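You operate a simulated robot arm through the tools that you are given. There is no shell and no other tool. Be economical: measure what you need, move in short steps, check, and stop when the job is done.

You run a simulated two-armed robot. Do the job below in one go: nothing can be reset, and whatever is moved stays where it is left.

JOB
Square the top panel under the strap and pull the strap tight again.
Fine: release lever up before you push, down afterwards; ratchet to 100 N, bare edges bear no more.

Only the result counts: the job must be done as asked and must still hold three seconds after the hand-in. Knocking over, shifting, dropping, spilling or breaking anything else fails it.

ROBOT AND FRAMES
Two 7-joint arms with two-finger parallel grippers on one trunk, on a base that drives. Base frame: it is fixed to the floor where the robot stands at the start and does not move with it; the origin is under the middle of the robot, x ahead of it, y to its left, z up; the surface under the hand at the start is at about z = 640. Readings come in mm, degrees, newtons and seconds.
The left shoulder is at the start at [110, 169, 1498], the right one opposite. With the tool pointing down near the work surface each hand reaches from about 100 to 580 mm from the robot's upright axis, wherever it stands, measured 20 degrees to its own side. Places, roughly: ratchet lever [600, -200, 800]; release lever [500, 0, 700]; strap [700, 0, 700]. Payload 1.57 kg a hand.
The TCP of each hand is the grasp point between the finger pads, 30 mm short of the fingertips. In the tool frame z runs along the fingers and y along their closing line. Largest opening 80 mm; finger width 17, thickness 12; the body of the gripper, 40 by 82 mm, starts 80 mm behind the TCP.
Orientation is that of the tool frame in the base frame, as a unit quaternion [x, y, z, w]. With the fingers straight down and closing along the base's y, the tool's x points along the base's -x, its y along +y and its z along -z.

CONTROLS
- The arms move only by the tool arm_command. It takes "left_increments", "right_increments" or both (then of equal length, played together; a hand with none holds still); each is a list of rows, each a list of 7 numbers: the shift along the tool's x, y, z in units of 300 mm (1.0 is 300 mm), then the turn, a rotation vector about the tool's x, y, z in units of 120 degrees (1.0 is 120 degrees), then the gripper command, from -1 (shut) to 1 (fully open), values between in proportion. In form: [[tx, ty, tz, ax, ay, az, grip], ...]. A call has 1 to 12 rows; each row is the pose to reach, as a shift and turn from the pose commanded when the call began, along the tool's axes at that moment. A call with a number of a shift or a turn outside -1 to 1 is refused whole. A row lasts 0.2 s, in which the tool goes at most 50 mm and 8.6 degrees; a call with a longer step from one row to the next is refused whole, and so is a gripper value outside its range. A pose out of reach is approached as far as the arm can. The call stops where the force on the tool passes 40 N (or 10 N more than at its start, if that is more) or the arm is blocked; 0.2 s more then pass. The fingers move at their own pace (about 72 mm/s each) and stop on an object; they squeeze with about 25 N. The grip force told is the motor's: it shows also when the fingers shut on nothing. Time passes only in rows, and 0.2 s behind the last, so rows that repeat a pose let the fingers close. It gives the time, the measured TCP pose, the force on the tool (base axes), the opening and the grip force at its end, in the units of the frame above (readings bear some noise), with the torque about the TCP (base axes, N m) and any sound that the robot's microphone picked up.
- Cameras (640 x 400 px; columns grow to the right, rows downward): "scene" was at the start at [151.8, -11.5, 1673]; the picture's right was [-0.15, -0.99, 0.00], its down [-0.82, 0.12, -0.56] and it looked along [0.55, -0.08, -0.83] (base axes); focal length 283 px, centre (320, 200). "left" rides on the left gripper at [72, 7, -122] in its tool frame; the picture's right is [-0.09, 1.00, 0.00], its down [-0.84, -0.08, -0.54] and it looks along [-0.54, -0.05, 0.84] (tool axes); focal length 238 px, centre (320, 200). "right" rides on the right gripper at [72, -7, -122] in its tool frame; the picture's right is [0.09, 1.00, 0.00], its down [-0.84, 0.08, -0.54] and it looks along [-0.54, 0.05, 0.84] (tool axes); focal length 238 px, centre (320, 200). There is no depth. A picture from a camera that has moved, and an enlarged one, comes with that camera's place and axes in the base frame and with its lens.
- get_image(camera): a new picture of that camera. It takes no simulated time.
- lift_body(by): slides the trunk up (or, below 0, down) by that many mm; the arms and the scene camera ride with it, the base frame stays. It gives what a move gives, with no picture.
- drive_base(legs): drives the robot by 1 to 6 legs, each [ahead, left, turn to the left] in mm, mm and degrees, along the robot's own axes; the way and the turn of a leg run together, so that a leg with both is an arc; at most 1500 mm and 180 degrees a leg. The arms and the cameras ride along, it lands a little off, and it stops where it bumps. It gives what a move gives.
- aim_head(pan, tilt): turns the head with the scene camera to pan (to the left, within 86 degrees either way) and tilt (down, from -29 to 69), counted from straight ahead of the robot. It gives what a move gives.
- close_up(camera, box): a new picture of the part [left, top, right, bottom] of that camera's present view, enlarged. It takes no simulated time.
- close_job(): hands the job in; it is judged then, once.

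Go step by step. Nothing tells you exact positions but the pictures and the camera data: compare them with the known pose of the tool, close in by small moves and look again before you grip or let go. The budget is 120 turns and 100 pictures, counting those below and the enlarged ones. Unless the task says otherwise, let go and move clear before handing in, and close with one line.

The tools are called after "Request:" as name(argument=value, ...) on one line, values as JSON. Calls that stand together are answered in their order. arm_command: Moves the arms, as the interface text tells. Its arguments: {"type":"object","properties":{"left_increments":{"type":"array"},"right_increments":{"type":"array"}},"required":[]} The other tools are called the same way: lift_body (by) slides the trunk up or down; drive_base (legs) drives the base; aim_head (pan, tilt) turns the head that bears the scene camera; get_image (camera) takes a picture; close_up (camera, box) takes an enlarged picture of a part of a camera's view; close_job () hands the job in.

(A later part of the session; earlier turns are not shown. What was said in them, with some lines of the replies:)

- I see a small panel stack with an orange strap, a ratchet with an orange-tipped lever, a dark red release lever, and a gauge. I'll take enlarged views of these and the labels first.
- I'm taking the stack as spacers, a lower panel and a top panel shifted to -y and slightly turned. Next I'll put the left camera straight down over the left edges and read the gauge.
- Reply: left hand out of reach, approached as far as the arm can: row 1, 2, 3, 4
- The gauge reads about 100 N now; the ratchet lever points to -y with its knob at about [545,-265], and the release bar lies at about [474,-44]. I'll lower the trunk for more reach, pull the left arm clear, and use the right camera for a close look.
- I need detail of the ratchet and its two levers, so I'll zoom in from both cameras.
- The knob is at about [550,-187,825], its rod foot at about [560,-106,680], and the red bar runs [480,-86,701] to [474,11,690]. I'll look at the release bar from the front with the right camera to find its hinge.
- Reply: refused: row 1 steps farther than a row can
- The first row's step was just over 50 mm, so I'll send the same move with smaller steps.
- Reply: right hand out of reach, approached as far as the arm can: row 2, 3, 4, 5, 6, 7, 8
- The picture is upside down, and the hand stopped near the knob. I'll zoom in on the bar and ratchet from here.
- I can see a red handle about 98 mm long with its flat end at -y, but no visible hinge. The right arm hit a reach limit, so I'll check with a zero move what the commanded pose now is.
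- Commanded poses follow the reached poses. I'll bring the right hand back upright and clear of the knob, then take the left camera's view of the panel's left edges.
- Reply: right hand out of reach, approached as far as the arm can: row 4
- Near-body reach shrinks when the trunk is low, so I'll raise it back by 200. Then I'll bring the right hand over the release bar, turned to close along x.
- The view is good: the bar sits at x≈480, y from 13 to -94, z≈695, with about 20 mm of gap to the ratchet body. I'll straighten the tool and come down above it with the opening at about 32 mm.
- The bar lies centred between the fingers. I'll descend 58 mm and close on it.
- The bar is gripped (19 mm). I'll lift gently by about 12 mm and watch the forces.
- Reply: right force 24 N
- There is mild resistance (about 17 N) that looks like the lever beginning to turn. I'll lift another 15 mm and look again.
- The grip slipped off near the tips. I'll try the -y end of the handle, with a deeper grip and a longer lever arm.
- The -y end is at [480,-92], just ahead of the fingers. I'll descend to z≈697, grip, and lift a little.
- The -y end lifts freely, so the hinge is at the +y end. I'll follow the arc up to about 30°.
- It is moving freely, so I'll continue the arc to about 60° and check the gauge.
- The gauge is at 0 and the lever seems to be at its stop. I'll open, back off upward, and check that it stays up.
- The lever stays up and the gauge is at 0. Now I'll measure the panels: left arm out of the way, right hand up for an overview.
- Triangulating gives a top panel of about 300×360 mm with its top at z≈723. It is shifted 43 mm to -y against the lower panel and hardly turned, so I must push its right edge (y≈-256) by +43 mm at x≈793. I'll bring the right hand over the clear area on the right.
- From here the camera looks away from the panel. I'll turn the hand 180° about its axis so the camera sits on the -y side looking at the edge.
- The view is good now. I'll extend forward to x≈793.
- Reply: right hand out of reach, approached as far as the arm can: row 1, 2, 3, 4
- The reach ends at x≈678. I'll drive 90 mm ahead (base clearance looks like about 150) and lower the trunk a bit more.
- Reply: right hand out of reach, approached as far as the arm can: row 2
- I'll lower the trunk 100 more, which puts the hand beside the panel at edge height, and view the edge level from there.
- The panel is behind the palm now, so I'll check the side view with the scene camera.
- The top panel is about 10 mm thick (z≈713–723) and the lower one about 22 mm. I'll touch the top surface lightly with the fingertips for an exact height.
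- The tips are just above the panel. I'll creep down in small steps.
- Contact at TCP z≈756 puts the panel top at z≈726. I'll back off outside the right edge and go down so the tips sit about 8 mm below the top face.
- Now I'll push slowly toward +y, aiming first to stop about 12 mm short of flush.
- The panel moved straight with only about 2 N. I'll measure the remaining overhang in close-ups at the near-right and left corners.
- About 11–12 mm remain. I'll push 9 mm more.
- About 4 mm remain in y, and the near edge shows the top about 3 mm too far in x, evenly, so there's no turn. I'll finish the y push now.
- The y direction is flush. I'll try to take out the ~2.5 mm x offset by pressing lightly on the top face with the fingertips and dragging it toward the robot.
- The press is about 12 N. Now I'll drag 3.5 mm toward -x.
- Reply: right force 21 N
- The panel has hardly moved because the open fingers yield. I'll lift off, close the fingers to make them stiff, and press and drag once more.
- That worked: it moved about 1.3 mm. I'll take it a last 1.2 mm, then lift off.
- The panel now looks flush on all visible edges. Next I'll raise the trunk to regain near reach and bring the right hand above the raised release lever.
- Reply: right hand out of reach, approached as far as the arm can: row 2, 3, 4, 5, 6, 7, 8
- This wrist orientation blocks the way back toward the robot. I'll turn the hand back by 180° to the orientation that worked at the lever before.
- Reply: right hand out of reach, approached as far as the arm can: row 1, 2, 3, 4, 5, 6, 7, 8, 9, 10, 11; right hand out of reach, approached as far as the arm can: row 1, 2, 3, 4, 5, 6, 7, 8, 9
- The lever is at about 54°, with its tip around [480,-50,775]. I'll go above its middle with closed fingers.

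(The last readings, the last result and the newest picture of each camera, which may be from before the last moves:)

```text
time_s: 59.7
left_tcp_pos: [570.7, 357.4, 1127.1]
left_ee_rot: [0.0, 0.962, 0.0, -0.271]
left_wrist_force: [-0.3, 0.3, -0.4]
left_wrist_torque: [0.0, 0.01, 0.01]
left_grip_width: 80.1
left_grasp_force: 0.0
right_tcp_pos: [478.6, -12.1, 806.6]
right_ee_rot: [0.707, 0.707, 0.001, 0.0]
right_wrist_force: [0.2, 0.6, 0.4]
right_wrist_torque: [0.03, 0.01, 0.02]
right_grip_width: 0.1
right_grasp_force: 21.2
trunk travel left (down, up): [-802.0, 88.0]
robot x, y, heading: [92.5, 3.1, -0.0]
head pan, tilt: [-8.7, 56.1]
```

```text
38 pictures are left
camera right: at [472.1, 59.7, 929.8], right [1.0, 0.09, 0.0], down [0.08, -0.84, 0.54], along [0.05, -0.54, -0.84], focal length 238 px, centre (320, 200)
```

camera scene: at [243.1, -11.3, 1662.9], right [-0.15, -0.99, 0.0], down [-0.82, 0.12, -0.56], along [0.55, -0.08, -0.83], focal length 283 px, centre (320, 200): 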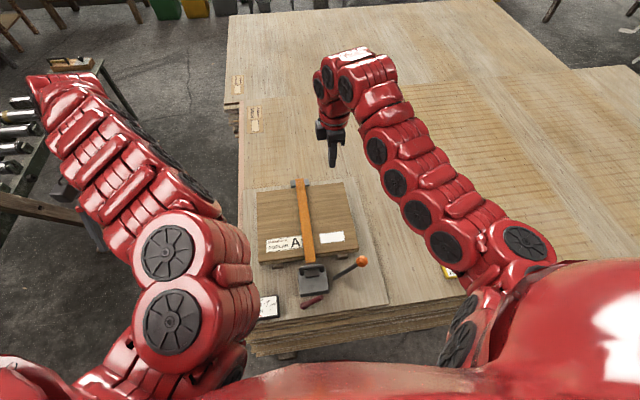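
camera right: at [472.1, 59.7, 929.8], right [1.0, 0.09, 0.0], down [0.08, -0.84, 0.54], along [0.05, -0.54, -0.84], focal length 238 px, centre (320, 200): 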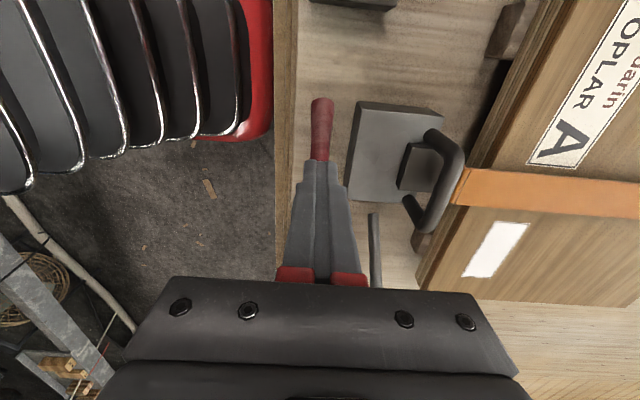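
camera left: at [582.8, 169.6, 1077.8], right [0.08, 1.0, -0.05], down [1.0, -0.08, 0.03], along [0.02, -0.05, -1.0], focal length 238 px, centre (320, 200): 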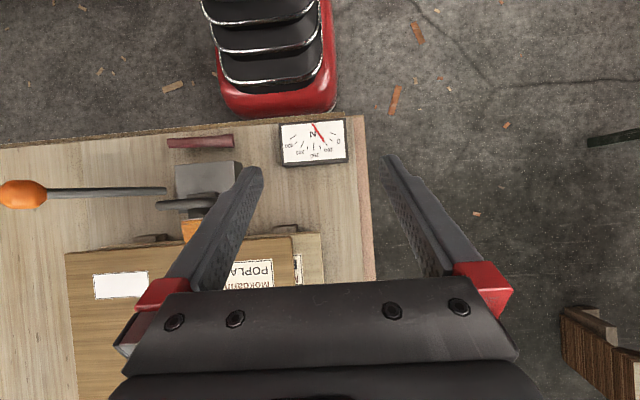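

The fingertips are over the lever. I'll sweep down along the arc to lower it.

Request:
arm_command(right_increments=[[0, 0, 0.03, 0, 0, 0, -1], [0, 0, 0.055, 0, 0, 0, -1], [-0.04, 0, 0.09, 0, 0, 0, -1], [-0.09, 0, 0.125, 0, 0, 0, -1], [-0.13, 0, 0.18, 0, 0, 0, -1], [-0.165, 0, 0.225, 0, 0, 0, -1], [-0.18, 0, 0.242, 0, 0, 0, -1]])

Request:
get_image(camera="right")

```text
time_s: 61.5
left_tcp_pos: [564.2, 358.8, 1129.2]
left_ee_rot: [-0.001, 0.963, 0.0, -0.27]
left_wrist_force: [-1.1, -0.4, 0.1]
left_wrist_torque: [0.0, -0.01, 0.01]
left_grip_width: 80.1
left_grasp_force: 0.2
right_tcp_pos: [479.0, -61.8, 737.2]
right_ee_rot: [0.707, 0.708, 0.005, -0.001]
right_wrist_force: [-12.4, 3.3, 44.9]
right_wrist_torque: [-0.27, 0.36, -0.07]
right_grip_width: 0.1
right_grasp_force: 21.3
trunk travel left (down, up): [-802.0, 88.0]
robot x, y, heading: [93.7, -1.5, 0.1]
head pan, tilt: [-8.7, 56.1]
stopped in row 7 (right hand): the force on the tool passed its limit at 49 N (the readings are from after the stop); the commanded pose is now the measured one
```

```text
37 pictures are left
camera right: at [470.6, 8.3, 860.7], right [1.0, 0.09, 0.01], down [0.07, -0.84, 0.54], along [0.06, -0.53, -0.84], focal length 238 px, centre (320, 200)
```

right: 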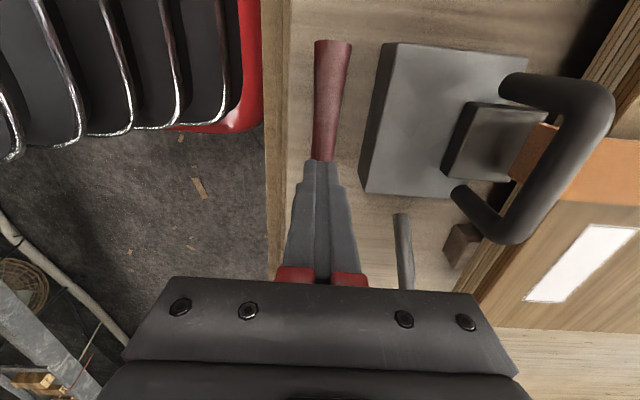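

The lever is at its lower stop. I'll lift off and check it, then move toward the knob region to look at it.

Request:
arm_command(right_increments=[[0, 0, -0.1, 0, 0, 0, -1], [0, 0, -0.25, 0, 0, 0, -1], [0, 0, -0.4, 0, 0, 0, -1], [0, 0, -0.5, 0, 0, 0, -1]])

Request:
get_image(camera="right")

Request:
get_image(camera="scene")

```text
time_s: 62.5
left_tcp_pos: [568.4, 358.9, 1126.7]
left_ee_rot: [-0.001, 0.963, 0.0, -0.271]
left_wrist_force: [-0.2, 1.4, 0.2]
left_wrist_torque: [-0.03, 0.0, 0.01]
left_grip_width: 80.0
left_grasp_force: 0.0
right_tcp_pos: [480.3, -66.5, 884.4]
right_ee_rot: [0.706, 0.708, 0.004, 0.0]
right_wrist_force: [-0.7, 0.0, 1.3]
right_wrist_torque: [-0.01, 0.0, 0.03]
right_grip_width: 0.0
right_grasp_force: 21.7
trunk travel left (down, up): [-802.0, 88.0]
robot x, y, heading: [91.0, 1.2, -0.1]
head pan, tilt: [-8.7, 56.1]
```

```text
36 pictures are left
camera right: at [473.0, 4.9, 1007.3], right [1.0, 0.09, 0.01], down [0.08, -0.84, 0.54], along [0.05, -0.54, -0.84], focal length 238 px, centre (320, 200)
```

right: 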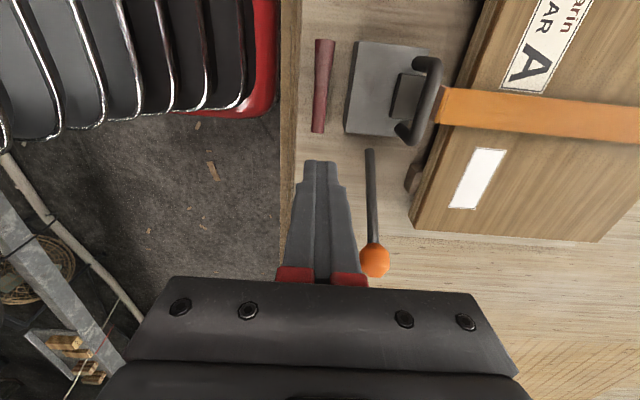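

```text
35 pictures are left
camera scene: at [242.2, -10.3, 1663.0], right [-0.15, -0.99, 0.0], down [-0.82, 0.12, -0.56], along [0.55, -0.08, -0.83], focal length 283 px, centre (320, 200)
```

scene: 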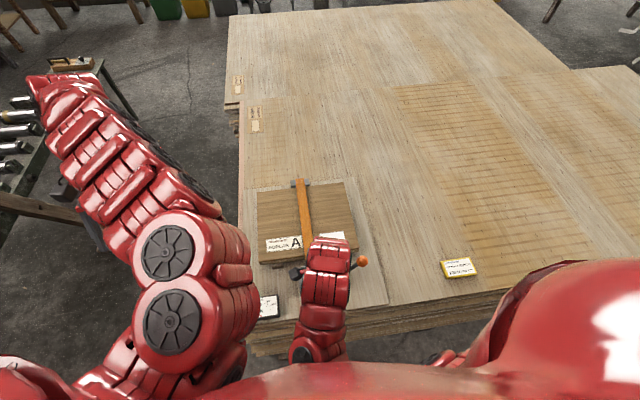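

The release lever is down. Now for the ratchet knob at about [550,-185,825]: I'll open and position above it, and swing the left arm further out so the gauge can be seen.

Request:
arm_command(right_increments=[[-0.08, 0.05, -0.04, 0, 0, 0, 1], [-0.2, 0.11, -0.04, 0, 0, 0, 1], [-0.3, 0.17, -0.04, 0, 0, 0, 1], [-0.398, 0.235, -0.04, 0, 0, 0, 1], [-0.398, 0.235, -0.04, 0, 0, 0, 1]], left_increments=[[0, 0.12, 0, 0, 0, 0, 1], [0, 0.24, 0, 0, 0, 0, 1], [0, 0.36, 0, 0, 0, 0, 1], [0, 0.48, 0, 0, 0, 0, 1], [0, 0.6, 0, 0, 0, 0, 1]])

Request:
get_image(camera="right")

Request:
get_image(camera="scene")

```text
time_s: 63.7
left_tcp_pos: [567.3, 526.6, 1126.8]
left_ee_rot: [0.001, 0.962, -0.001, -0.272]
left_wrist_force: [-0.3, 0.8, 0.6]
left_wrist_torque: [-0.05, -0.04, 0.0]
left_grip_width: 80.1
left_grasp_force: 0.0
left hand out of reach, approached as far as the arm can: row 5
right_tcp_pos: [550.6, -183.3, 897.1]
right_ee_rot: [0.707, 0.708, 0.003, 0.0]
right_wrist_force: [0.0, 0.2, -0.7]
right_wrist_torque: [0.0, -0.03, -0.01]
right_grip_width: 80.1
right_grasp_force: 0.1
trunk travel left (down, up): [-802.0, 88.0]
robot x, y, heading: [93.7, 1.1, 0.1]
head pan, tilt: [-8.7, 56.1]
```

```text
34 pictures are left
camera right: at [542.8, -112.2, 1019.9], right [1.0, 0.09, 0.01], down [0.07, -0.84, 0.54], along [0.06, -0.54, -0.84], focal length 238 px, centre (320, 200)
```

right: 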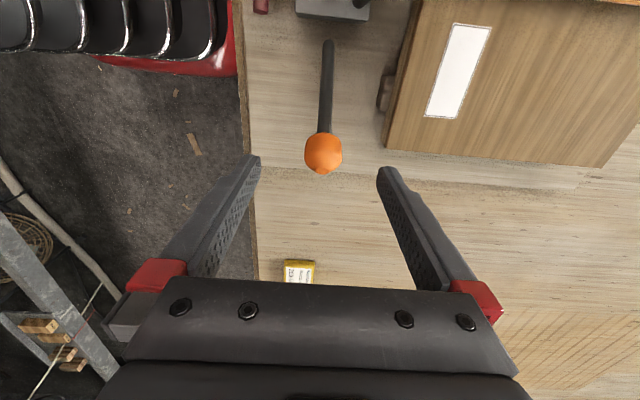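

```text
33 pictures are left
camera scene: at [240.4, -8.8, 1663.2], right [-0.15, -0.99, 0.0], down [-0.82, 0.12, -0.56], along [0.55, -0.09, -0.83], focal length 283 px, centre (320, 200)
```

scene: 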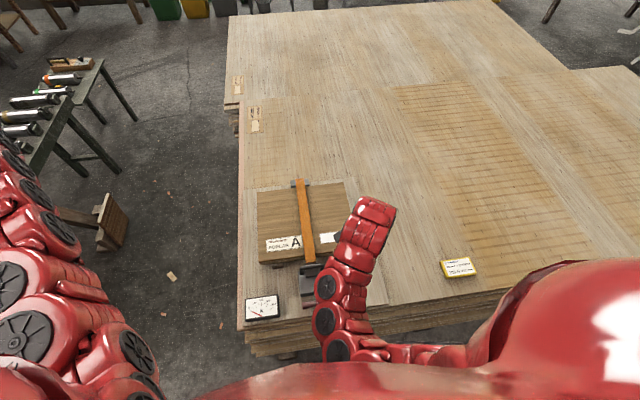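

The knob is centred between the open fingers. I'll descend to its height and close gently on it.

Request:
arm_command(right_increments=[[-0.01, 0.004, 0.08, 0, 0, 0, 1], [-0.018, 0.006, 0.16, 0, 0, 0, 1], [-0.018, 0.006, 0.24, 0, 0, 0, 1], [-0.018, 0.006, 0.24, 0, 0, 0, -1], [-0.018, 0.006, 0.24, 0, 0, 0, -1], [-0.018, 0.006, 0.24, 0, 0, 0, -1]])

Request:
get_image(camera="right")

Request:
close_up(camera="scene", box=[230, 285, 310, 335])

```text
time_s: 65.1
left_tcp_pos: [568.9, 527.7, 1127.9]
left_ee_rot: [-0.001, 0.962, 0.0, -0.272]
left_wrist_force: [0.4, 0.1, 0.0]
left_wrist_torque: [0.0, 0.0, -0.02]
left_grip_width: 80.1
left_grasp_force: 0.1
right_tcp_pos: [554.3, -188.8, 824.5]
right_ee_rot: [0.706, 0.708, 0.003, 0.001]
right_wrist_force: [3.1, 1.3, 0.3]
right_wrist_torque: [0.02, -0.14, 0.01]
right_grip_width: 35.4
right_grasp_force: 25.2
trunk travel left (down, up): [-802.0, 88.0]
robot x, y, heading: [85.6, 1.1, -0.3]
head pan, tilt: [-8.7, 56.1]
```

```text
32 pictures are left
camera right: at [546.9, -117.3, 947.9], right [1.0, 0.09, 0.01], down [0.08, -0.84, 0.54], along [0.06, -0.54, -0.84], focal length 238 px, centre (320, 200)
```

right: 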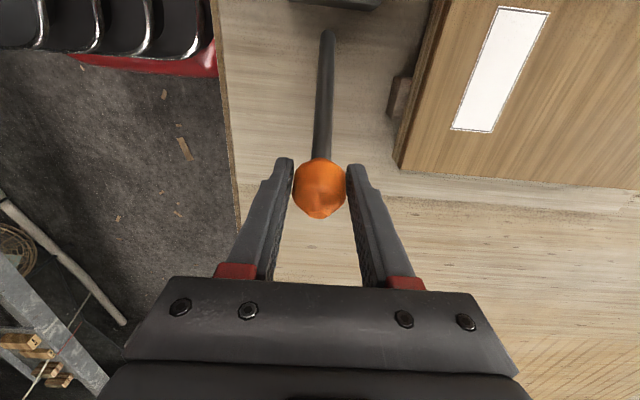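

```text
8.00 times, centred on (270, 310) of scene
camera zoom: at [242.9, -10.6, 1663.0], right [-0.15, -0.99, 0.0], down [-0.82, 0.12, -0.56], along [0.55, -0.08, -0.83], focal length 2267 px, centre (720, -680)
```

zoom: 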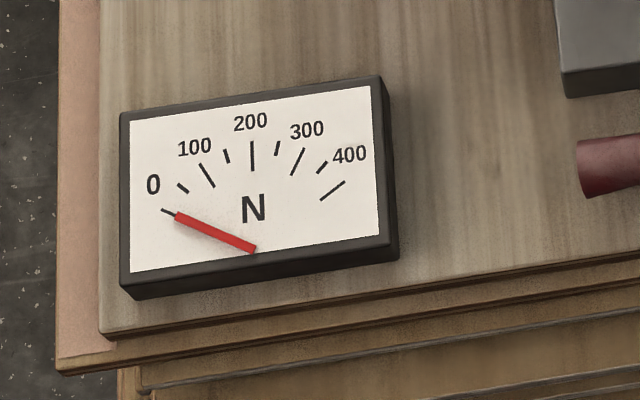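

The gauge reads 0 and the knob is gripped. I'll test the swing direction with a 10 mm move outward and down.

Request:
arm_command(right_increments=[[-0.015, 0, 0.008, 0, 0, 0, -1], [-0.029, 0, 0.016, 0, 0, 0, -1]])

```text
time_s: 65.7
left_tcp_pos: [567.9, 526.4, 1126.5]
left_ee_rot: [-0.001, 0.962, 0.0, -0.273]
left_wrist_force: [-0.4, 0.1, -0.1]
left_wrist_torque: [-0.03, 0.02, -0.02]
left_grip_width: 80.2
left_grasp_force: 0.0
right_tcp_pos: [554.8, -195.7, 821.3]
right_ee_rot: [0.706, 0.709, 0.004, -0.001]
right_wrist_force: [6.8, 5.5, 1.6]
right_wrist_torque: [0.79, -0.09, 0.05]
right_grip_width: 35.6
right_grasp_force: 25.4
trunk travel left (down, up): [-802.0, 88.0]
robot x, y, heading: [90.2, -2.2, 0.1]
head pan, tilt: [-8.7, 56.1]
```

The lever swings about the x axis. I'll continue along the arc to about 45° and read the gauge.

Request:
arm_command(right_increments=[[-0.025, -0.005, 0.017, 0, 0, 0, -1], [-0.05, -0.008, 0.037, 0, 0, 0, -1], [-0.075, -0.01, 0.06, 0, 0, 0, -1], [-0.094, -0.01, 0.08, 0, 0, 0, -1]])

Request:
close_up(camera="scene", box=[230, 285, 310, 335])

```text
time_s: 66.7
left_tcp_pos: [570.3, 526.8, 1125.9]
left_ee_rot: [-0.001, 0.962, 0.0, -0.273]
left_wrist_force: [1.1, 0.4, -0.2]
left_wrist_torque: [-0.01, 0.0, 0.03]
left_grip_width: 79.8
left_grasp_force: 0.0
right_tcp_pos: [554.7, -224.4, 795.5]
right_ee_rot: [0.706, 0.708, 0.005, 0.001]
right_wrist_force: [32.9, 6.4, 0.8]
right_wrist_torque: [0.64, -0.3, 0.15]
right_grip_width: 35.5
right_grasp_force: 25.0
trunk travel left (down, up): [-802.0, 88.0]
robot x, y, heading: [88.2, -0.4, -0.0]
head pan, tilt: [-8.7, 56.1]
```

```text
8.00 times, centred on (270, 310) of scene
camera zoom: at [247.4, -10.1, 1662.5], right [-0.15, -0.99, 0.0], down [-0.82, 0.12, -0.56], along [0.55, -0.08, -0.83], focal length 2267 px, centre (720, -680)
```

zoom: 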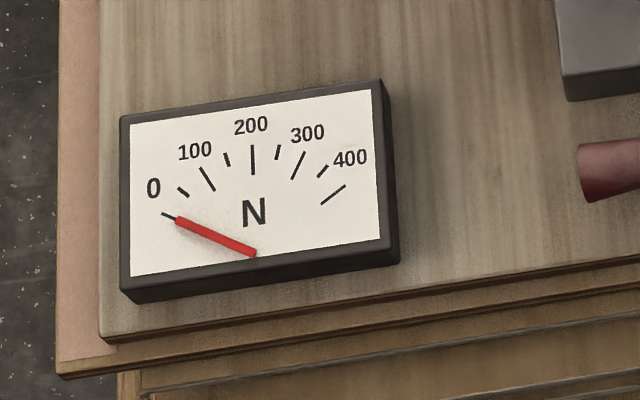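

The gauge is still 0, maybe slack or the idle stroke. I'll fix the x bias and go on to about 60°.

Request:
arm_command(right_increments=[[0, 0.0125, 0, 0, 0, 0, -1], [-0.025, 0.0125, 0.025, 0, 0, 0, -1], [-0.05, 0.0125, 0.055, 0, 0, 0, -1], [-0.075, 0.0125, 0.085, 0, 0, 0, -1], [-0.09, 0.0125, 0.113, 0, 0, 0, -1]])

Request:
close_up(camera="scene", box=[230, 285, 310, 335])

```text
time_s: 67.9
left_tcp_pos: [568.1, 527.4, 1127.3]
left_ee_rot: [-0.001, 0.962, 0.0, -0.273]
left_wrist_force: [0.0, 0.5, 0.0]
left_wrist_torque: [-0.02, -0.03, -0.02]
left_grip_width: 79.7
left_grasp_force: 0.0
right_tcp_pos: [554.9, -252.2, 760.6]
right_ee_rot: [0.706, 0.708, 0.003, 0.0]
right_wrist_force: [9.8, 11.3, 1.3]
right_wrist_torque: [0.72, -0.18, 0.02]
right_grip_width: 35.5
right_grasp_force: 25.0
trunk travel left (down, up): [-802.0, 88.0]
robot x, y, heading: [88.5, 0.9, 0.1]
head pan, tilt: [-8.7, 56.1]
```

```text
8.00 times, centred on (270, 310) of scene
camera zoom: at [243.8, -9.8, 1662.9], right [-0.15, -0.99, 0.0], down [-0.82, 0.12, -0.56], along [0.55, -0.08, -0.83], focal length 2267 px, centre (720, -680)
```

zoom: 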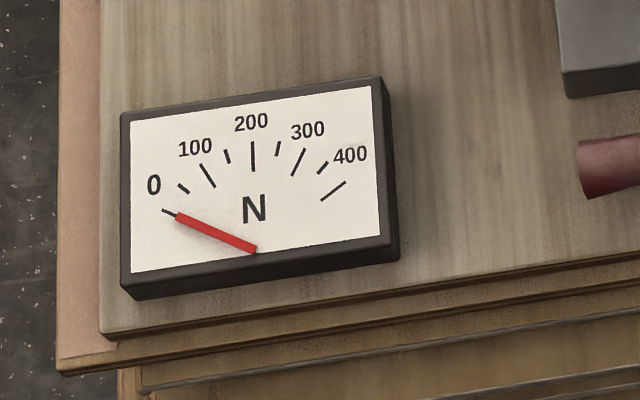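

Still no tension. I'll continue down to about 75° in small steps.

Request:
arm_command(right_increments=[[-0.015, 0, 0.03, 0, 0, 0, -1], [-0.03, 0, 0.065, 0, 0, 0, -1], [-0.042, 0, 0.1, 0, 0, 0, -1], [-0.048, 0, 0.128, 0, 0, 0, -1]])

Request:
close_up(camera="scene", box=[230, 220, 390, 320])

```text
time_s: 68.9
left_tcp_pos: [567.7, 527.4, 1127.6]
left_ee_rot: [-0.001, 0.962, 0.0, -0.272]
left_wrist_force: [-0.6, 0.3, -0.1]
left_wrist_torque: [0.02, 0.0, -0.02]
left_grip_width: 80.0
left_grasp_force: 0.1
right_tcp_pos: [554.2, -268.5, 724.2]
right_ee_rot: [0.707, 0.707, 0.003, 0.002]
right_wrist_force: [6.2, -0.1, 15.9]
right_wrist_torque: [-0.06, -0.07, -0.06]
right_grip_width: 34.6
right_grasp_force: 24.6
trunk travel left (down, up): [-802.0, 88.0]
robot x, y, heading: [91.3, -0.2, -0.2]
head pan, tilt: [-8.7, 56.1]
```

```text
4.00 times, centred on (310, 270) of scene
camera zoom: at [240.8, -10.1, 1663.4], right [-0.15, -0.99, 0.0], down [-0.82, 0.12, -0.56], along [0.55, -0.08, -0.83], focal length 1134 px, centre (360, -80)
```

zoom: 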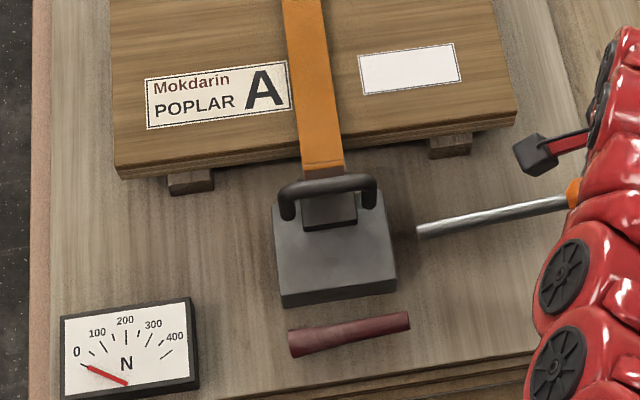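

The lever is at its lower stop with the gauge still at 0. I'll swing it back up part of the way, checking for tension.

Request:
arm_command(right_increments=[[0.012, 0, -0.04, 0, 0, 0, -1], [0.03, 0, -0.08, 0, 0, 0, -1], [0.048, 0, -0.12, 0, 0, 0, -1], [0.085, 0, -0.17, 0, 0, 0, -1], [0.12, 0, -0.21, 0, 0, 0, -1], [0.142, 0, -0.237, 0, 0, 0, -1]])

Request:
close_up(camera="scene", box=[230, 285, 310, 335])

```text
time_s: 70.3
left_tcp_pos: [569.0, 527.1, 1126.9]
left_ee_rot: [-0.001, 0.962, -0.001, -0.273]
left_wrist_force: [1.1, 0.0, -0.8]
left_wrist_torque: [0.02, -0.01, 0.0]
left_grip_width: 80.0
left_grasp_force: 0.1
right_tcp_pos: [553.3, -222.7, 794.5]
right_ee_rot: [0.706, 0.709, 0.004, -0.002]
right_wrist_force: [7.7, -1.3, -3.4]
right_wrist_torque: [-0.58, -0.17, 0.05]
right_grip_width: 35.6
right_grasp_force: 25.0
trunk travel left (down, up): [-802.0, 88.0]
robot x, y, heading: [91.8, 3.5, 0.3]
head pan, tilt: [-8.7, 56.1]
```

```text
8.00 times, centred on (270, 310) of scene
camera zoom: at [243.9, -10.9, 1662.6], right [-0.15, -0.99, 0.0], down [-0.82, 0.12, -0.56], along [0.55, -0.08, -0.83], focal length 2267 px, centre (720, -680)
```

zoom: 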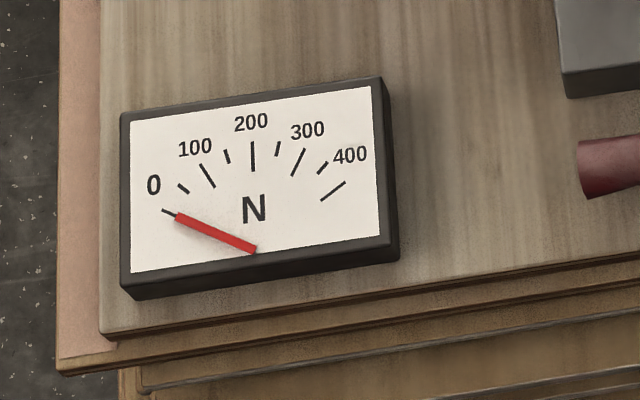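

Still 0. I'll go on up to the start angle and then a bit past it toward vertical.

Request:
arm_command(right_increments=[[0.03, 0, -0.03, 0, 0, 0, -1], [0.065, 0, -0.06, 0, 0, 0, -1], [0.095, 0, -0.082, 0, 0, 0, -1], [0.12, 0, -0.097, 0, 0, 0, -1], [0.16, 0, -0.115, 0, 0, 0, -1]])

Request:
close_up(camera="scene", box=[230, 285, 310, 335])

```text
time_s: 71.5
left_tcp_pos: [569.0, 524.3, 1128.7]
left_ee_rot: [-0.002, 0.962, 0.0, -0.272]
left_wrist_force: [0.3, 0.0, 0.0]
left_wrist_torque: [0.01, 0.0, 0.04]
left_grip_width: 80.0
left_grasp_force: 0.1
right_tcp_pos: [553.3, -178.2, 829.9]
right_ee_rot: [0.707, 0.708, 0.005, -0.001]
right_wrist_force: [-8.3, -8.1, 3.7]
right_wrist_torque: [0.27, 1.64, -0.11]
right_grip_width: 34.6
right_grasp_force: 25.4
trunk travel left (down, up): [-802.0, 88.0]
robot x, y, heading: [92.4, 0.1, 0.1]
head pan, tilt: [-8.7, 56.1]
```

```text
8.00 times, centred on (270, 310) of scene
camera zoom: at [242.2, -14.1, 1663.1], right [-0.15, -0.99, 0.0], down [-0.82, 0.13, -0.56], along [0.55, -0.08, -0.83], focal length 2267 px, centre (720, -680)
```

zoom: 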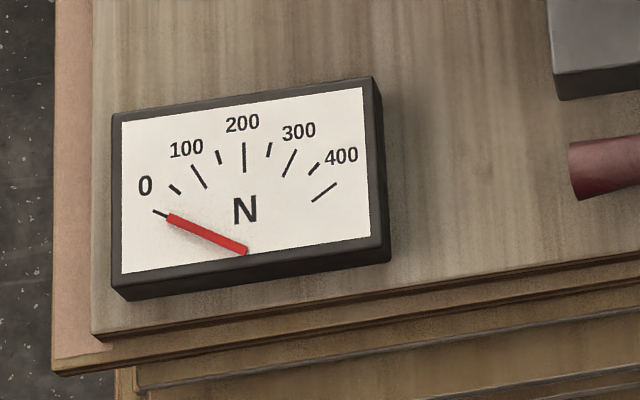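

The upper stop is at the start angle, so the travel runs from about 29° to 75°, and the first stroke likely only took up slack. I'll do one full down-and-up stroke and read the gauge.

Request:
arm_command(right_increments=[[-0.038, 0, 0.013, 0, 0, 0, -1], [-0.127, 0, 0.073, 0, 0, 0, -1], [-0.193, 0, 0.14, 0, 0, 0, -1], [-0.25, 0, 0.22, 0, 0, 0, -1], [-0.283, 0, 0.29, 0, 0, 0, -1], [-0.307, 0, 0.35, 0, 0, 0, -1], [-0.307, 0, 0.35, 0, 0, 0, -1]])

Request:
close_up(camera="scene", box=[230, 220, 390, 320])

```text
time_s: 72.6
left_tcp_pos: [565.8, 525.9, 1129.0]
left_ee_rot: [0.001, 0.963, -0.001, -0.271]
left_wrist_force: [0.3, -0.6, 0.2]
left_wrist_torque: [0.01, 0.05, 0.02]
left_grip_width: 80.2
left_grasp_force: 0.0
right_tcp_pos: [554.3, -250.7, 767.6]
right_ee_rot: [0.707, 0.707, 0.004, 0.001]
right_wrist_force: [-16.6, 2.1, 36.6]
right_wrist_torque: [-0.2, 0.41, -0.08]
right_grip_width: 0.0
right_grasp_force: 21.1
trunk travel left (down, up): [-802.0, 88.0]
robot x, y, heading: [91.1, 1.0, 0.0]
head pan, tilt: [-8.7, 56.1]
stopped in row 5 (right hand): the force on the tool passed its limit at 116 N (the readings are from after the stop); the commanded pose is now the measured one
```

```text
4.00 times, centred on (310, 270) of scene
camera zoom: at [237.2, -8.9, 1664.1], right [-0.15, -0.99, 0.0], down [-0.82, 0.12, -0.56], along [0.55, -0.09, -0.83], focal length 1134 px, centre (360, -80)
```

zoom: 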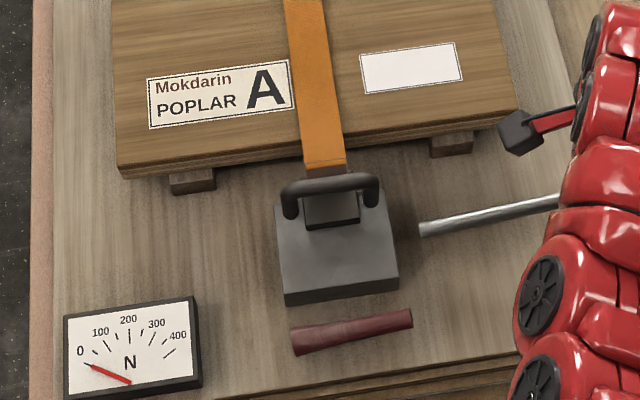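

The fingers slipped off at the upper stop, and the lever is now at its lower stop. I'll re-grip the knob at about [554,-267,722].

Request:
arm_command(right_increments=[[0, 0, -0.05, 0, 0, 0, -1], [0, 0, -0.15, 0, 0, 0, 0.6], [-0.055, 0, -0.15, 0, 0, 0, 0.6], [-0.055, 0, -0.15, 0, 0, 0, 0.6]])

Request:
get_image(camera="right")

Request:
close_up(camera="scene", box=[230, 285, 310, 335])

```text
time_s: 73.6
left_tcp_pos: [568.9, 524.8, 1127.3]
left_ee_rot: [0.001, 0.962, 0.0, -0.272]
left_wrist_force: [-0.1, 0.3, 0.6]
left_wrist_torque: [0.0, -0.01, -0.02]
left_grip_width: 80.0
left_grasp_force: 0.0
right_tcp_pos: [556.3, -268.7, 809.8]
right_ee_rot: [0.707, 0.707, 0.005, -0.001]
right_wrist_force: [0.1, -0.9, -0.2]
right_wrist_torque: [-0.02, -0.02, 0.02]
right_grip_width: 64.0
right_grasp_force: 0.1
trunk travel left (down, up): [-802.0, 88.0]
robot x, y, heading: [92.3, -0.5, -0.1]
head pan, tilt: [-8.7, 56.1]
```

```text
24 pictures are left
camera right: at [548.2, -197.8, 933.5], right [1.0, 0.09, 0.01], down [0.07, -0.84, 0.54], along [0.05, -0.53, -0.84], focal length 238 px, centre (320, 200)
```

right: 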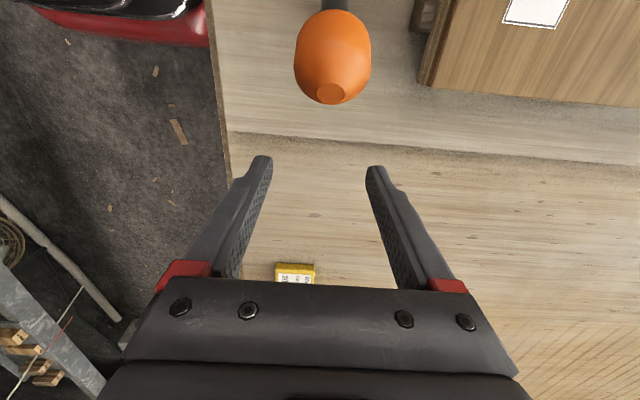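

```text
8.00 times, centred on (270, 310) of scene
camera zoom: at [242.2, -10.9, 1663.0], right [-0.15, -0.99, 0.0], down [-0.82, 0.12, -0.56], along [0.55, -0.08, -0.83], focal length 2267 px, centre (720, -680)
```

zoom: 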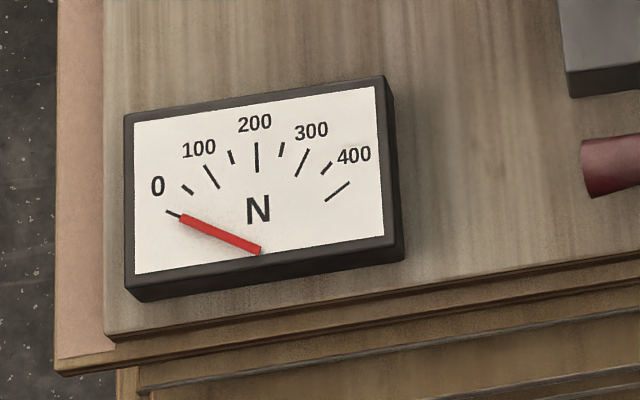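

The lever is spring-returned: the knob is back up near its rest, and downstrokes do the work. I'll re-grip it at rest from above.

Request:
arm_command(right_increments=[[0, 0, -0.15, 0, 0, 0, 1], [0, 0, -0.29, 0, 0, 0, 1], [0.13, -0.005, -0.29, 0, 0, 0, 1], [0.265, -0.008, -0.29, 0, 0, 0, 1], [0.265, -0.008, -0.15, 0, 0, 0, 1], [0.265, -0.008, -0.048, 0, 0, 0, 1], [0.265, -0.008, -0.048, 0, 0, 0, -1], [0.265, -0.008, -0.048, 0, 0, 0, -1], [0.265, -0.008, -0.048, 0, 0, 0, -1]])

Request:
get_image(camera="right")

```text
time_s: 75.6
left_tcp_pos: [569.3, 524.2, 1127.0]
left_ee_rot: [0.002, 0.962, 0.001, -0.273]
left_wrist_force: [0.2, 0.0, -0.2]
left_wrist_torque: [-0.02, -0.01, 0.03]
left_grip_width: 80.0
left_grasp_force: 0.1
right_tcp_pos: [554.5, -189.0, 825.8]
right_ee_rot: [0.707, 0.707, 0.004, -0.001]
right_wrist_force: [-1.7, 1.3, -0.6]
right_wrist_torque: [-0.14, -0.08, -0.03]
right_grip_width: 35.5
right_grasp_force: 24.9
trunk travel left (down, up): [-802.0, 88.0]
robot x, y, heading: [93.1, 1.9, -0.5]
head pan, tilt: [-8.7, 56.1]
```

```text
22 pictures are left
camera right: at [547.6, -117.9, 948.9], right [1.0, 0.09, 0.01], down [0.07, -0.84, 0.54], along [0.05, -0.53, -0.84], focal length 238 px, centre (320, 200)
```

right: 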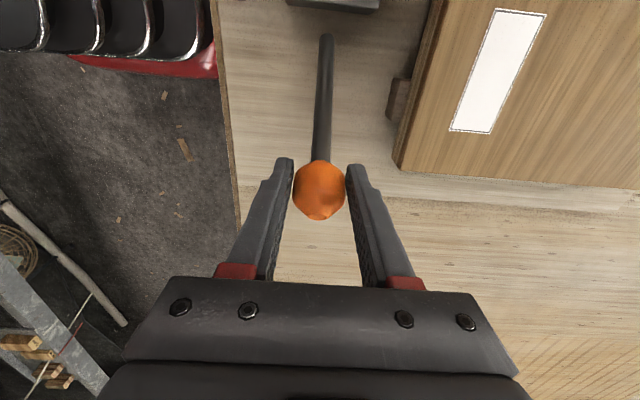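

The knob is gripped at rest with 35.5 mm opening. I'll do one full controlled stroke down and up.

Request:
arm_command(right_increments=[[-0.083, 0, 0.057, 0, 0, 0, -1], [-0.15, 0, 0.123, 0, 0, 0, -1], [-0.207, 0, 0.203, 0, 0, 0, -1], [-0.24, 0, 0.273, 0, 0, 0, -1], [-0.26, 0, 0.337, 0, 0, 0, -1], [-0.26, 0, 0.345, 0, 0, 0, -1], [-0.26, 0, 0.337, 0, 0, 0, -1], [-0.24, 0, 0.273, 0, 0, 0, -1], [-0.207, 0, 0.203, 0, 0, 0, -1], [-0.15, 0, 0.123, 0, 0, 0, -1], [-0.083, 0, 0.057, 0, 0, 0, -1], [0, 0, 0, 0, 0, 0, -1]])

Request:
close_up(camera="scene", box=[230, 285, 310, 335])

```text
time_s: 78.2
left_tcp_pos: [571.3, 522.9, 1127.6]
left_ee_rot: [0.002, 0.962, 0.002, -0.273]
left_wrist_force: [-0.1, 0.7, 0.4]
left_wrist_torque: [0.0, 0.0, 0.02]
left_grip_width: 80.1
left_grasp_force: 0.1
right_tcp_pos: [553.4, -190.3, 823.1]
right_ee_rot: [0.708, 0.706, 0.003, -0.003]
right_wrist_force: [0.2, -15.6, -14.6]
right_wrist_torque: [-0.26, -0.01, 0.0]
right_grip_width: 35.6
right_grasp_force: 25.5
trunk travel left (down, up): [-802.0, 88.0]
robot x, y, heading: [90.3, -0.1, -0.1]
head pan, tilt: [-8.7, 56.1]
```

```text
8.00 times, centred on (270, 310) of scene
camera zoom: at [244.6, -15.9, 1662.4], right [-0.15, -0.99, 0.0], down [-0.82, 0.13, -0.56], along [0.55, -0.08, -0.83], focal length 2267 px, centre (720, -680)
```

zoom: 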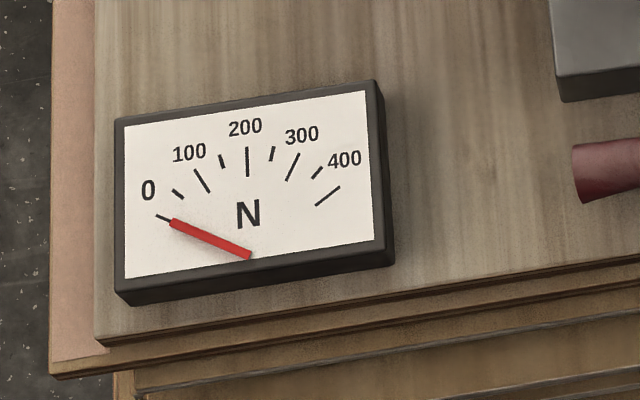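

Still 0, with no click. I'll do another stroke, holding at the bottom and pressing to the true stop, and check there.

Request:
arm_command(right_increments=[[-0.083, 0, 0.057, 0, 0, 0, -1], [-0.15, 0, 0.123, 0, 0, 0, -1], [-0.207, 0, 0.203, 0, 0, 0, -1], [-0.24, 0, 0.273, 0, 0, 0, -1], [-0.26, 0, 0.337, 0, 0, 0, -1], [-0.262, 0, 0.352, 0, 0, 0, -1], [-0.264, 0, 0.362, 0, 0, 0, -1]])

Request:
close_up(camera="scene", box=[230, 220, 390, 320])

```text
time_s: 79.8
left_tcp_pos: [567.9, 524.9, 1126.7]
left_ee_rot: [0.001, 0.963, 0.0, -0.271]
left_wrist_force: [-0.7, 0.5, 1.4]
left_wrist_torque: [0.04, 0.02, 0.01]
left_grip_width: 79.9
left_grasp_force: 0.1
right_tcp_pos: [553.3, -269.2, 716.3]
right_ee_rot: [0.708, 0.706, 0.004, 0.002]
right_wrist_force: [-8.8, 3.0, 17.2]
right_wrist_torque: [0.1, -0.02, 0.04]
right_grip_width: 35.1
right_grasp_force: 25.5
trunk travel left (down, up): [-802.0, 88.0]
robot x, y, heading: [89.8, -2.7, 0.1]
head pan, tilt: [-8.7, 56.1]
```

```text
4.00 times, centred on (310, 270) of scene
camera zoom: at [239.6, -10.5, 1663.4], right [-0.15, -0.99, 0.0], down [-0.82, 0.12, -0.56], along [0.55, -0.08, -0.83], focal length 1134 px, centre (360, -80)
```

zoom: 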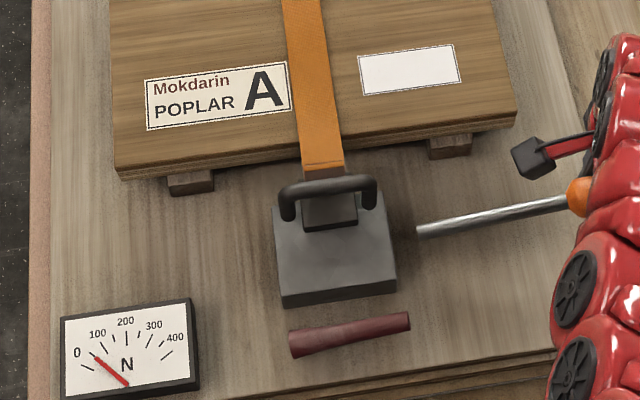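

The needle has moved, so tension is building. I'll read it precisely.

Request:
close_up(camera="scene", box=[230, 285, 310, 335])

```text
8.00 times, centred on (270, 310) of scene
camera zoom: at [239.6, -10.5, 1663.4], right [-0.15, -0.99, 0.0], down [-0.82, 0.12, -0.56], along [0.55, -0.08, -0.83], focal length 2267 px, centre (720, -680)
```

zoom: 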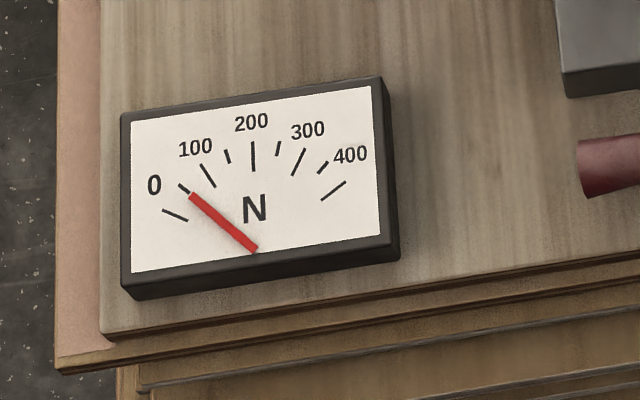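

It reads about 50 N. I'll return up and then go down partway (to about 55°), watching how the tension responds.

Request:
arm_command(right_increments=[[0.004, 0, -0.025, 0, 0, 0, -1], [0.024, 0, -0.089, 0, 0, 0, -1], [0.057, 0, -0.159, 0, 0, 0, -1], [0.114, 0, -0.239, 0, 0, 0, -1], [0.181, 0, -0.305, 0, 0, 0, -1], [0.258, 0, -0.358, 0, 0, 0, -1], [0.258, 0, -0.358, 0, 0, 0, -1]])

Request:
close_up(camera="scene", box=[230, 285, 310, 335])

```text
time_s: 81.4
left_tcp_pos: [568.1, 524.1, 1128.2]
left_ee_rot: [-0.001, 0.962, 0.0, -0.272]
left_wrist_force: [0.5, 0.2, 0.7]
left_wrist_torque: [-0.02, 0.01, 0.01]
left_grip_width: 80.1
left_grasp_force: 0.1
right_tcp_pos: [552.6, -190.2, 821.4]
right_ee_rot: [0.707, 0.707, 0.004, -0.003]
right_wrist_force: [-17.8, -13.8, -13.3]
right_wrist_torque: [0.15, 0.0, 0.08]
right_grip_width: 35.5
right_grasp_force: 24.5
trunk travel left (down, up): [-802.0, 88.0]
robot x, y, heading: [93.4, 1.9, 0.0]
head pan, tilt: [-8.7, 56.1]
```

```text
8.00 times, centred on (270, 310) of scene
camera zoom: at [240.8, -12.3, 1663.0], right [-0.15, -0.99, 0.0], down [-0.82, 0.13, -0.56], along [0.55, -0.08, -0.83], focal length 2267 px, centre (720, -680)
```

zoom: 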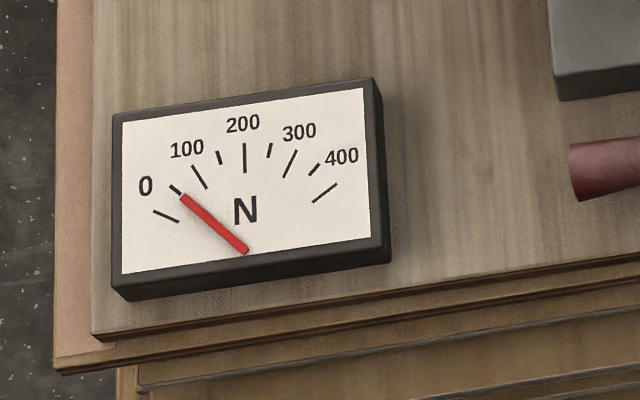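

It holds at about 50 N. Now I'll go halfway down.

Request:
arm_command(right_increments=[[-0.04, -0.006, 0.022, 0, 0, 0, -1], [-0.08, -0.006, 0.05, 0, 0, 0, -1], [-0.115, -0.006, 0.082, 0, 0, 0, -1], [-0.147, -0.006, 0.117, 0, 0, 0, -1]])

Request:
close_up(camera="scene", box=[230, 285, 310, 335])

```text
time_s: 82.4
left_tcp_pos: [568.8, 526.9, 1127.0]
left_ee_rot: [0.001, 0.962, 0.0, -0.272]
left_wrist_force: [0.3, -0.2, -0.1]
left_wrist_torque: [-0.02, 0.01, 0.0]
left_grip_width: 80.0
left_grasp_force: 0.0
right_tcp_pos: [552.4, -233.4, 789.3]
right_ee_rot: [0.707, 0.707, 0.006, -0.001]
right_wrist_force: [-11.9, 9.8, -0.5]
right_wrist_torque: [0.69, 0.12, 0.02]
right_grip_width: 35.6
right_grasp_force: 24.8
trunk travel left (down, up): [-802.0, 88.0]
robot x, y, heading: [89.7, 2.1, 0.2]
head pan, tilt: [-8.7, 56.1]
```

```text
8.00 times, centred on (270, 310) of scene
camera zoom: at [241.1, -10.2, 1663.2], right [-0.15, -0.99, 0.0], down [-0.82, 0.12, -0.56], along [0.55, -0.08, -0.83], focal length 2267 px, centre (720, -680)
```

zoom: 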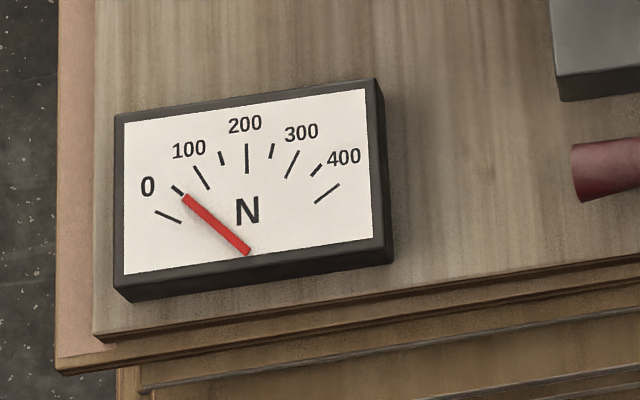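

No change yet; the tooth seems to catch only at the very bottom, since earlier strokes stopped about 6 mm short of this one. I'll finish the stroke to the same bottom point.

Request:
arm_command(right_increments=[[-0.03, 0.003, 0.044, 0, 0, 0, -1], [-0.055, 0.003, 0.088, 0, 0, 0, -1], [-0.092, 0.003, 0.158, 0, 0, 0, -1], [-0.112, 0.003, 0.215, 0, 0, 0, -1]])

Request:
close_up(camera="scene", box=[230, 285, 310, 335])

```text
time_s: 83.4
left_tcp_pos: [568.7, 520.6, 1128.8]
left_ee_rot: [0.001, 0.962, 0.0, -0.271]
left_wrist_force: [0.5, 0.2, 0.2]
left_wrist_torque: [0.01, 0.03, 0.03]
left_grip_width: 80.0
left_grasp_force: 0.1
right_tcp_pos: [551.3, -275.9, 725.3]
right_ee_rot: [0.71, 0.705, 0.002, 0.005]
right_wrist_force: [-12.0, -24.5, 5.7]
right_wrist_torque: [-0.13, 0.22, 0.08]
right_grip_width: 18.4
right_grasp_force: 23.6
trunk travel left (down, up): [-802.0, 88.0]
robot x, y, heading: [91.3, -0.7, -0.0]
head pan, tilt: [-8.7, 56.1]
```

```text
8.00 times, centred on (270, 310) of scene
camera zoom: at [240.0, -15.3, 1663.2], right [-0.15, -0.99, 0.0], down [-0.82, 0.13, -0.56], along [0.55, -0.08, -0.83], focal length 2267 px, centre (720, -680)
```

zoom: 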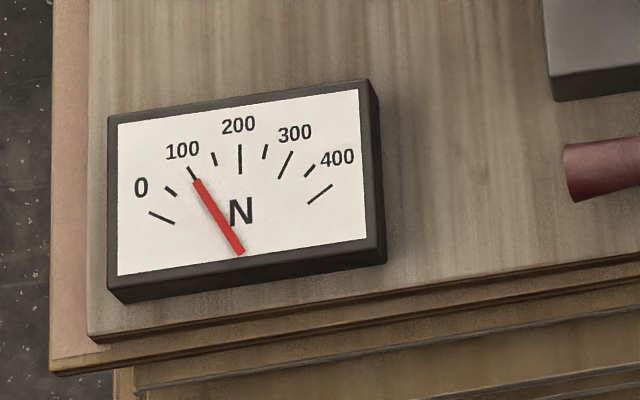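

The gauge reads 100 N. I'll let go of the knob, withdraw to -y and then up, clear of the returning lever.

Request:
arm_command(right_increments=[[-0.03, 0, 0, 0, 0, 0, 1], [-0.16, 0, 0, 0, 0, 0, 1], [-0.32, 0, -0.03, 0, 0, 0, 1], [-0.4, 0, -0.15, 0, 0, 0, 1], [-0.4, 0, -0.3, 0, 0, 0, 1], [-0.4, 0, -0.46, 0, 0, 0, 1], [-0.4, 0, -0.6, 0, 0, 0, 1]])

Request:
get_image(camera="scene")

Request:
close_up(camera="scene", box=[230, 285, 310, 335])

Request:
close_up(camera="scene", box=[235, 170, 395, 310])

```text
time_s: 85.0
left_tcp_pos: [568.7, 526.8, 1126.0]
left_ee_rot: [0.001, 0.962, 0.0, -0.271]
left_wrist_force: [-0.5, 1.1, 0.1]
left_wrist_torque: [-0.02, 0.0, -0.02]
left_grip_width: 80.0
left_grasp_force: 0.1
right_tcp_pos: [551.7, -389.3, 904.4]
right_ee_rot: [0.707, 0.707, 0.006, -0.001]
right_wrist_force: [-0.4, 1.6, -0.4]
right_wrist_torque: [-0.04, 0.01, 0.0]
right_grip_width: 80.0
right_grasp_force: 0.2
trunk travel left (down, up): [-802.0, 88.0]
robot x, y, heading: [89.8, 0.5, -0.0]
head pan, tilt: [-8.7, 56.1]
```

```text
15 pictures are left
camera scene: at [243.1, -9.1, 1663.0], right [-0.15, -0.99, 0.0], down [-0.82, 0.12, -0.56], along [0.55, -0.08, -0.83], focal length 283 px, centre (320, 200)
```

scene: 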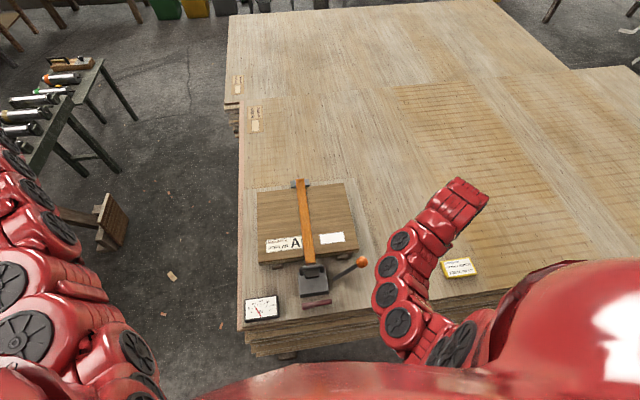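

```text
8.00 times, centred on (270, 310) of scene
camera zoom: at [243.1, -9.1, 1663.0], right [-0.15, -0.99, 0.0], down [-0.82, 0.12, -0.56], along [0.55, -0.08, -0.83], focal length 2267 px, centre (720, -680)
```

zoom: 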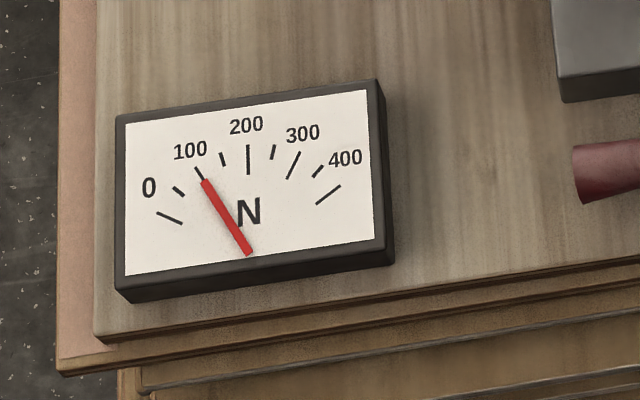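

```text
2.86 times, centred on (315, 240) of scene
camera zoom: at [243.1, -9.1, 1663.0], right [-0.15, -0.99, 0.0], down [-0.82, 0.12, -0.56], along [0.55, -0.08, -0.83], focal length 810 px, centre (334, 86)
```

zoom: 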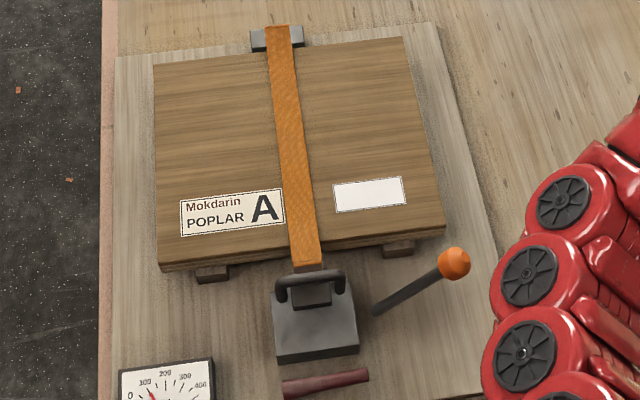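

It holds at 100 N, the lever is back at rest and the release lever is down. I'll check the corners once more.

Request:
close_up(camera="scene", box=[325, 205, 365, 240])

Request:
close_up(camera="scene", box=[250, 240, 290, 275])

```text
11.43 times, centred on (345, 222) of scene
camera zoom: at [243.1, -9.1, 1663.0], right [-0.15, -0.99, 0.0], down [-0.82, 0.12, -0.56], along [0.55, -0.08, -0.83], focal length 3238 px, centre (34, -57)
```

zoom: 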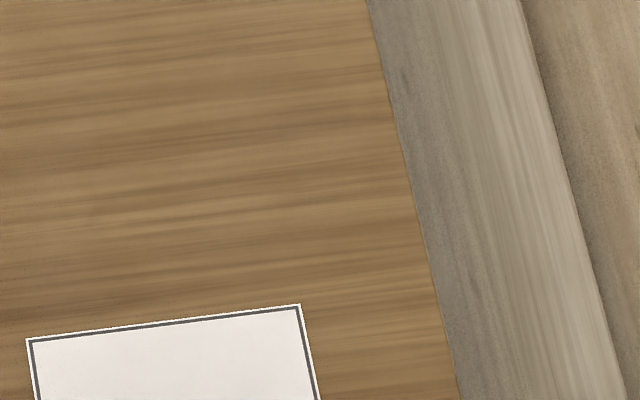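

```text
11.43 times, centred on (270, 258) of scene
camera zoom: at [243.1, -9.1, 1663.0], right [-0.15, -0.99, 0.0], down [-0.82, 0.12, -0.56], along [0.55, -0.08, -0.83], focal length 3238 px, centre (891, -457)
```

zoom: 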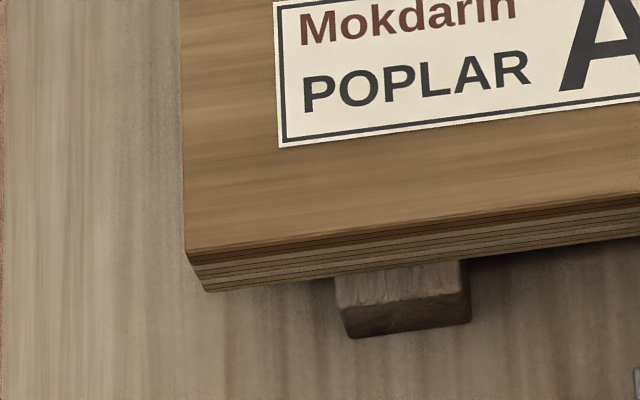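

The panel edges are still flush, the gauge reads 100 N, the release lever is down and both hands are clear. I'm handing in.

Request:
close_job()

```text
The job is handed in.
```

The top panel is squared: it sits flush with the panel below on every edge I could see. The release lever is back down, and the strap is ratcheted to 100 N by the gauge.
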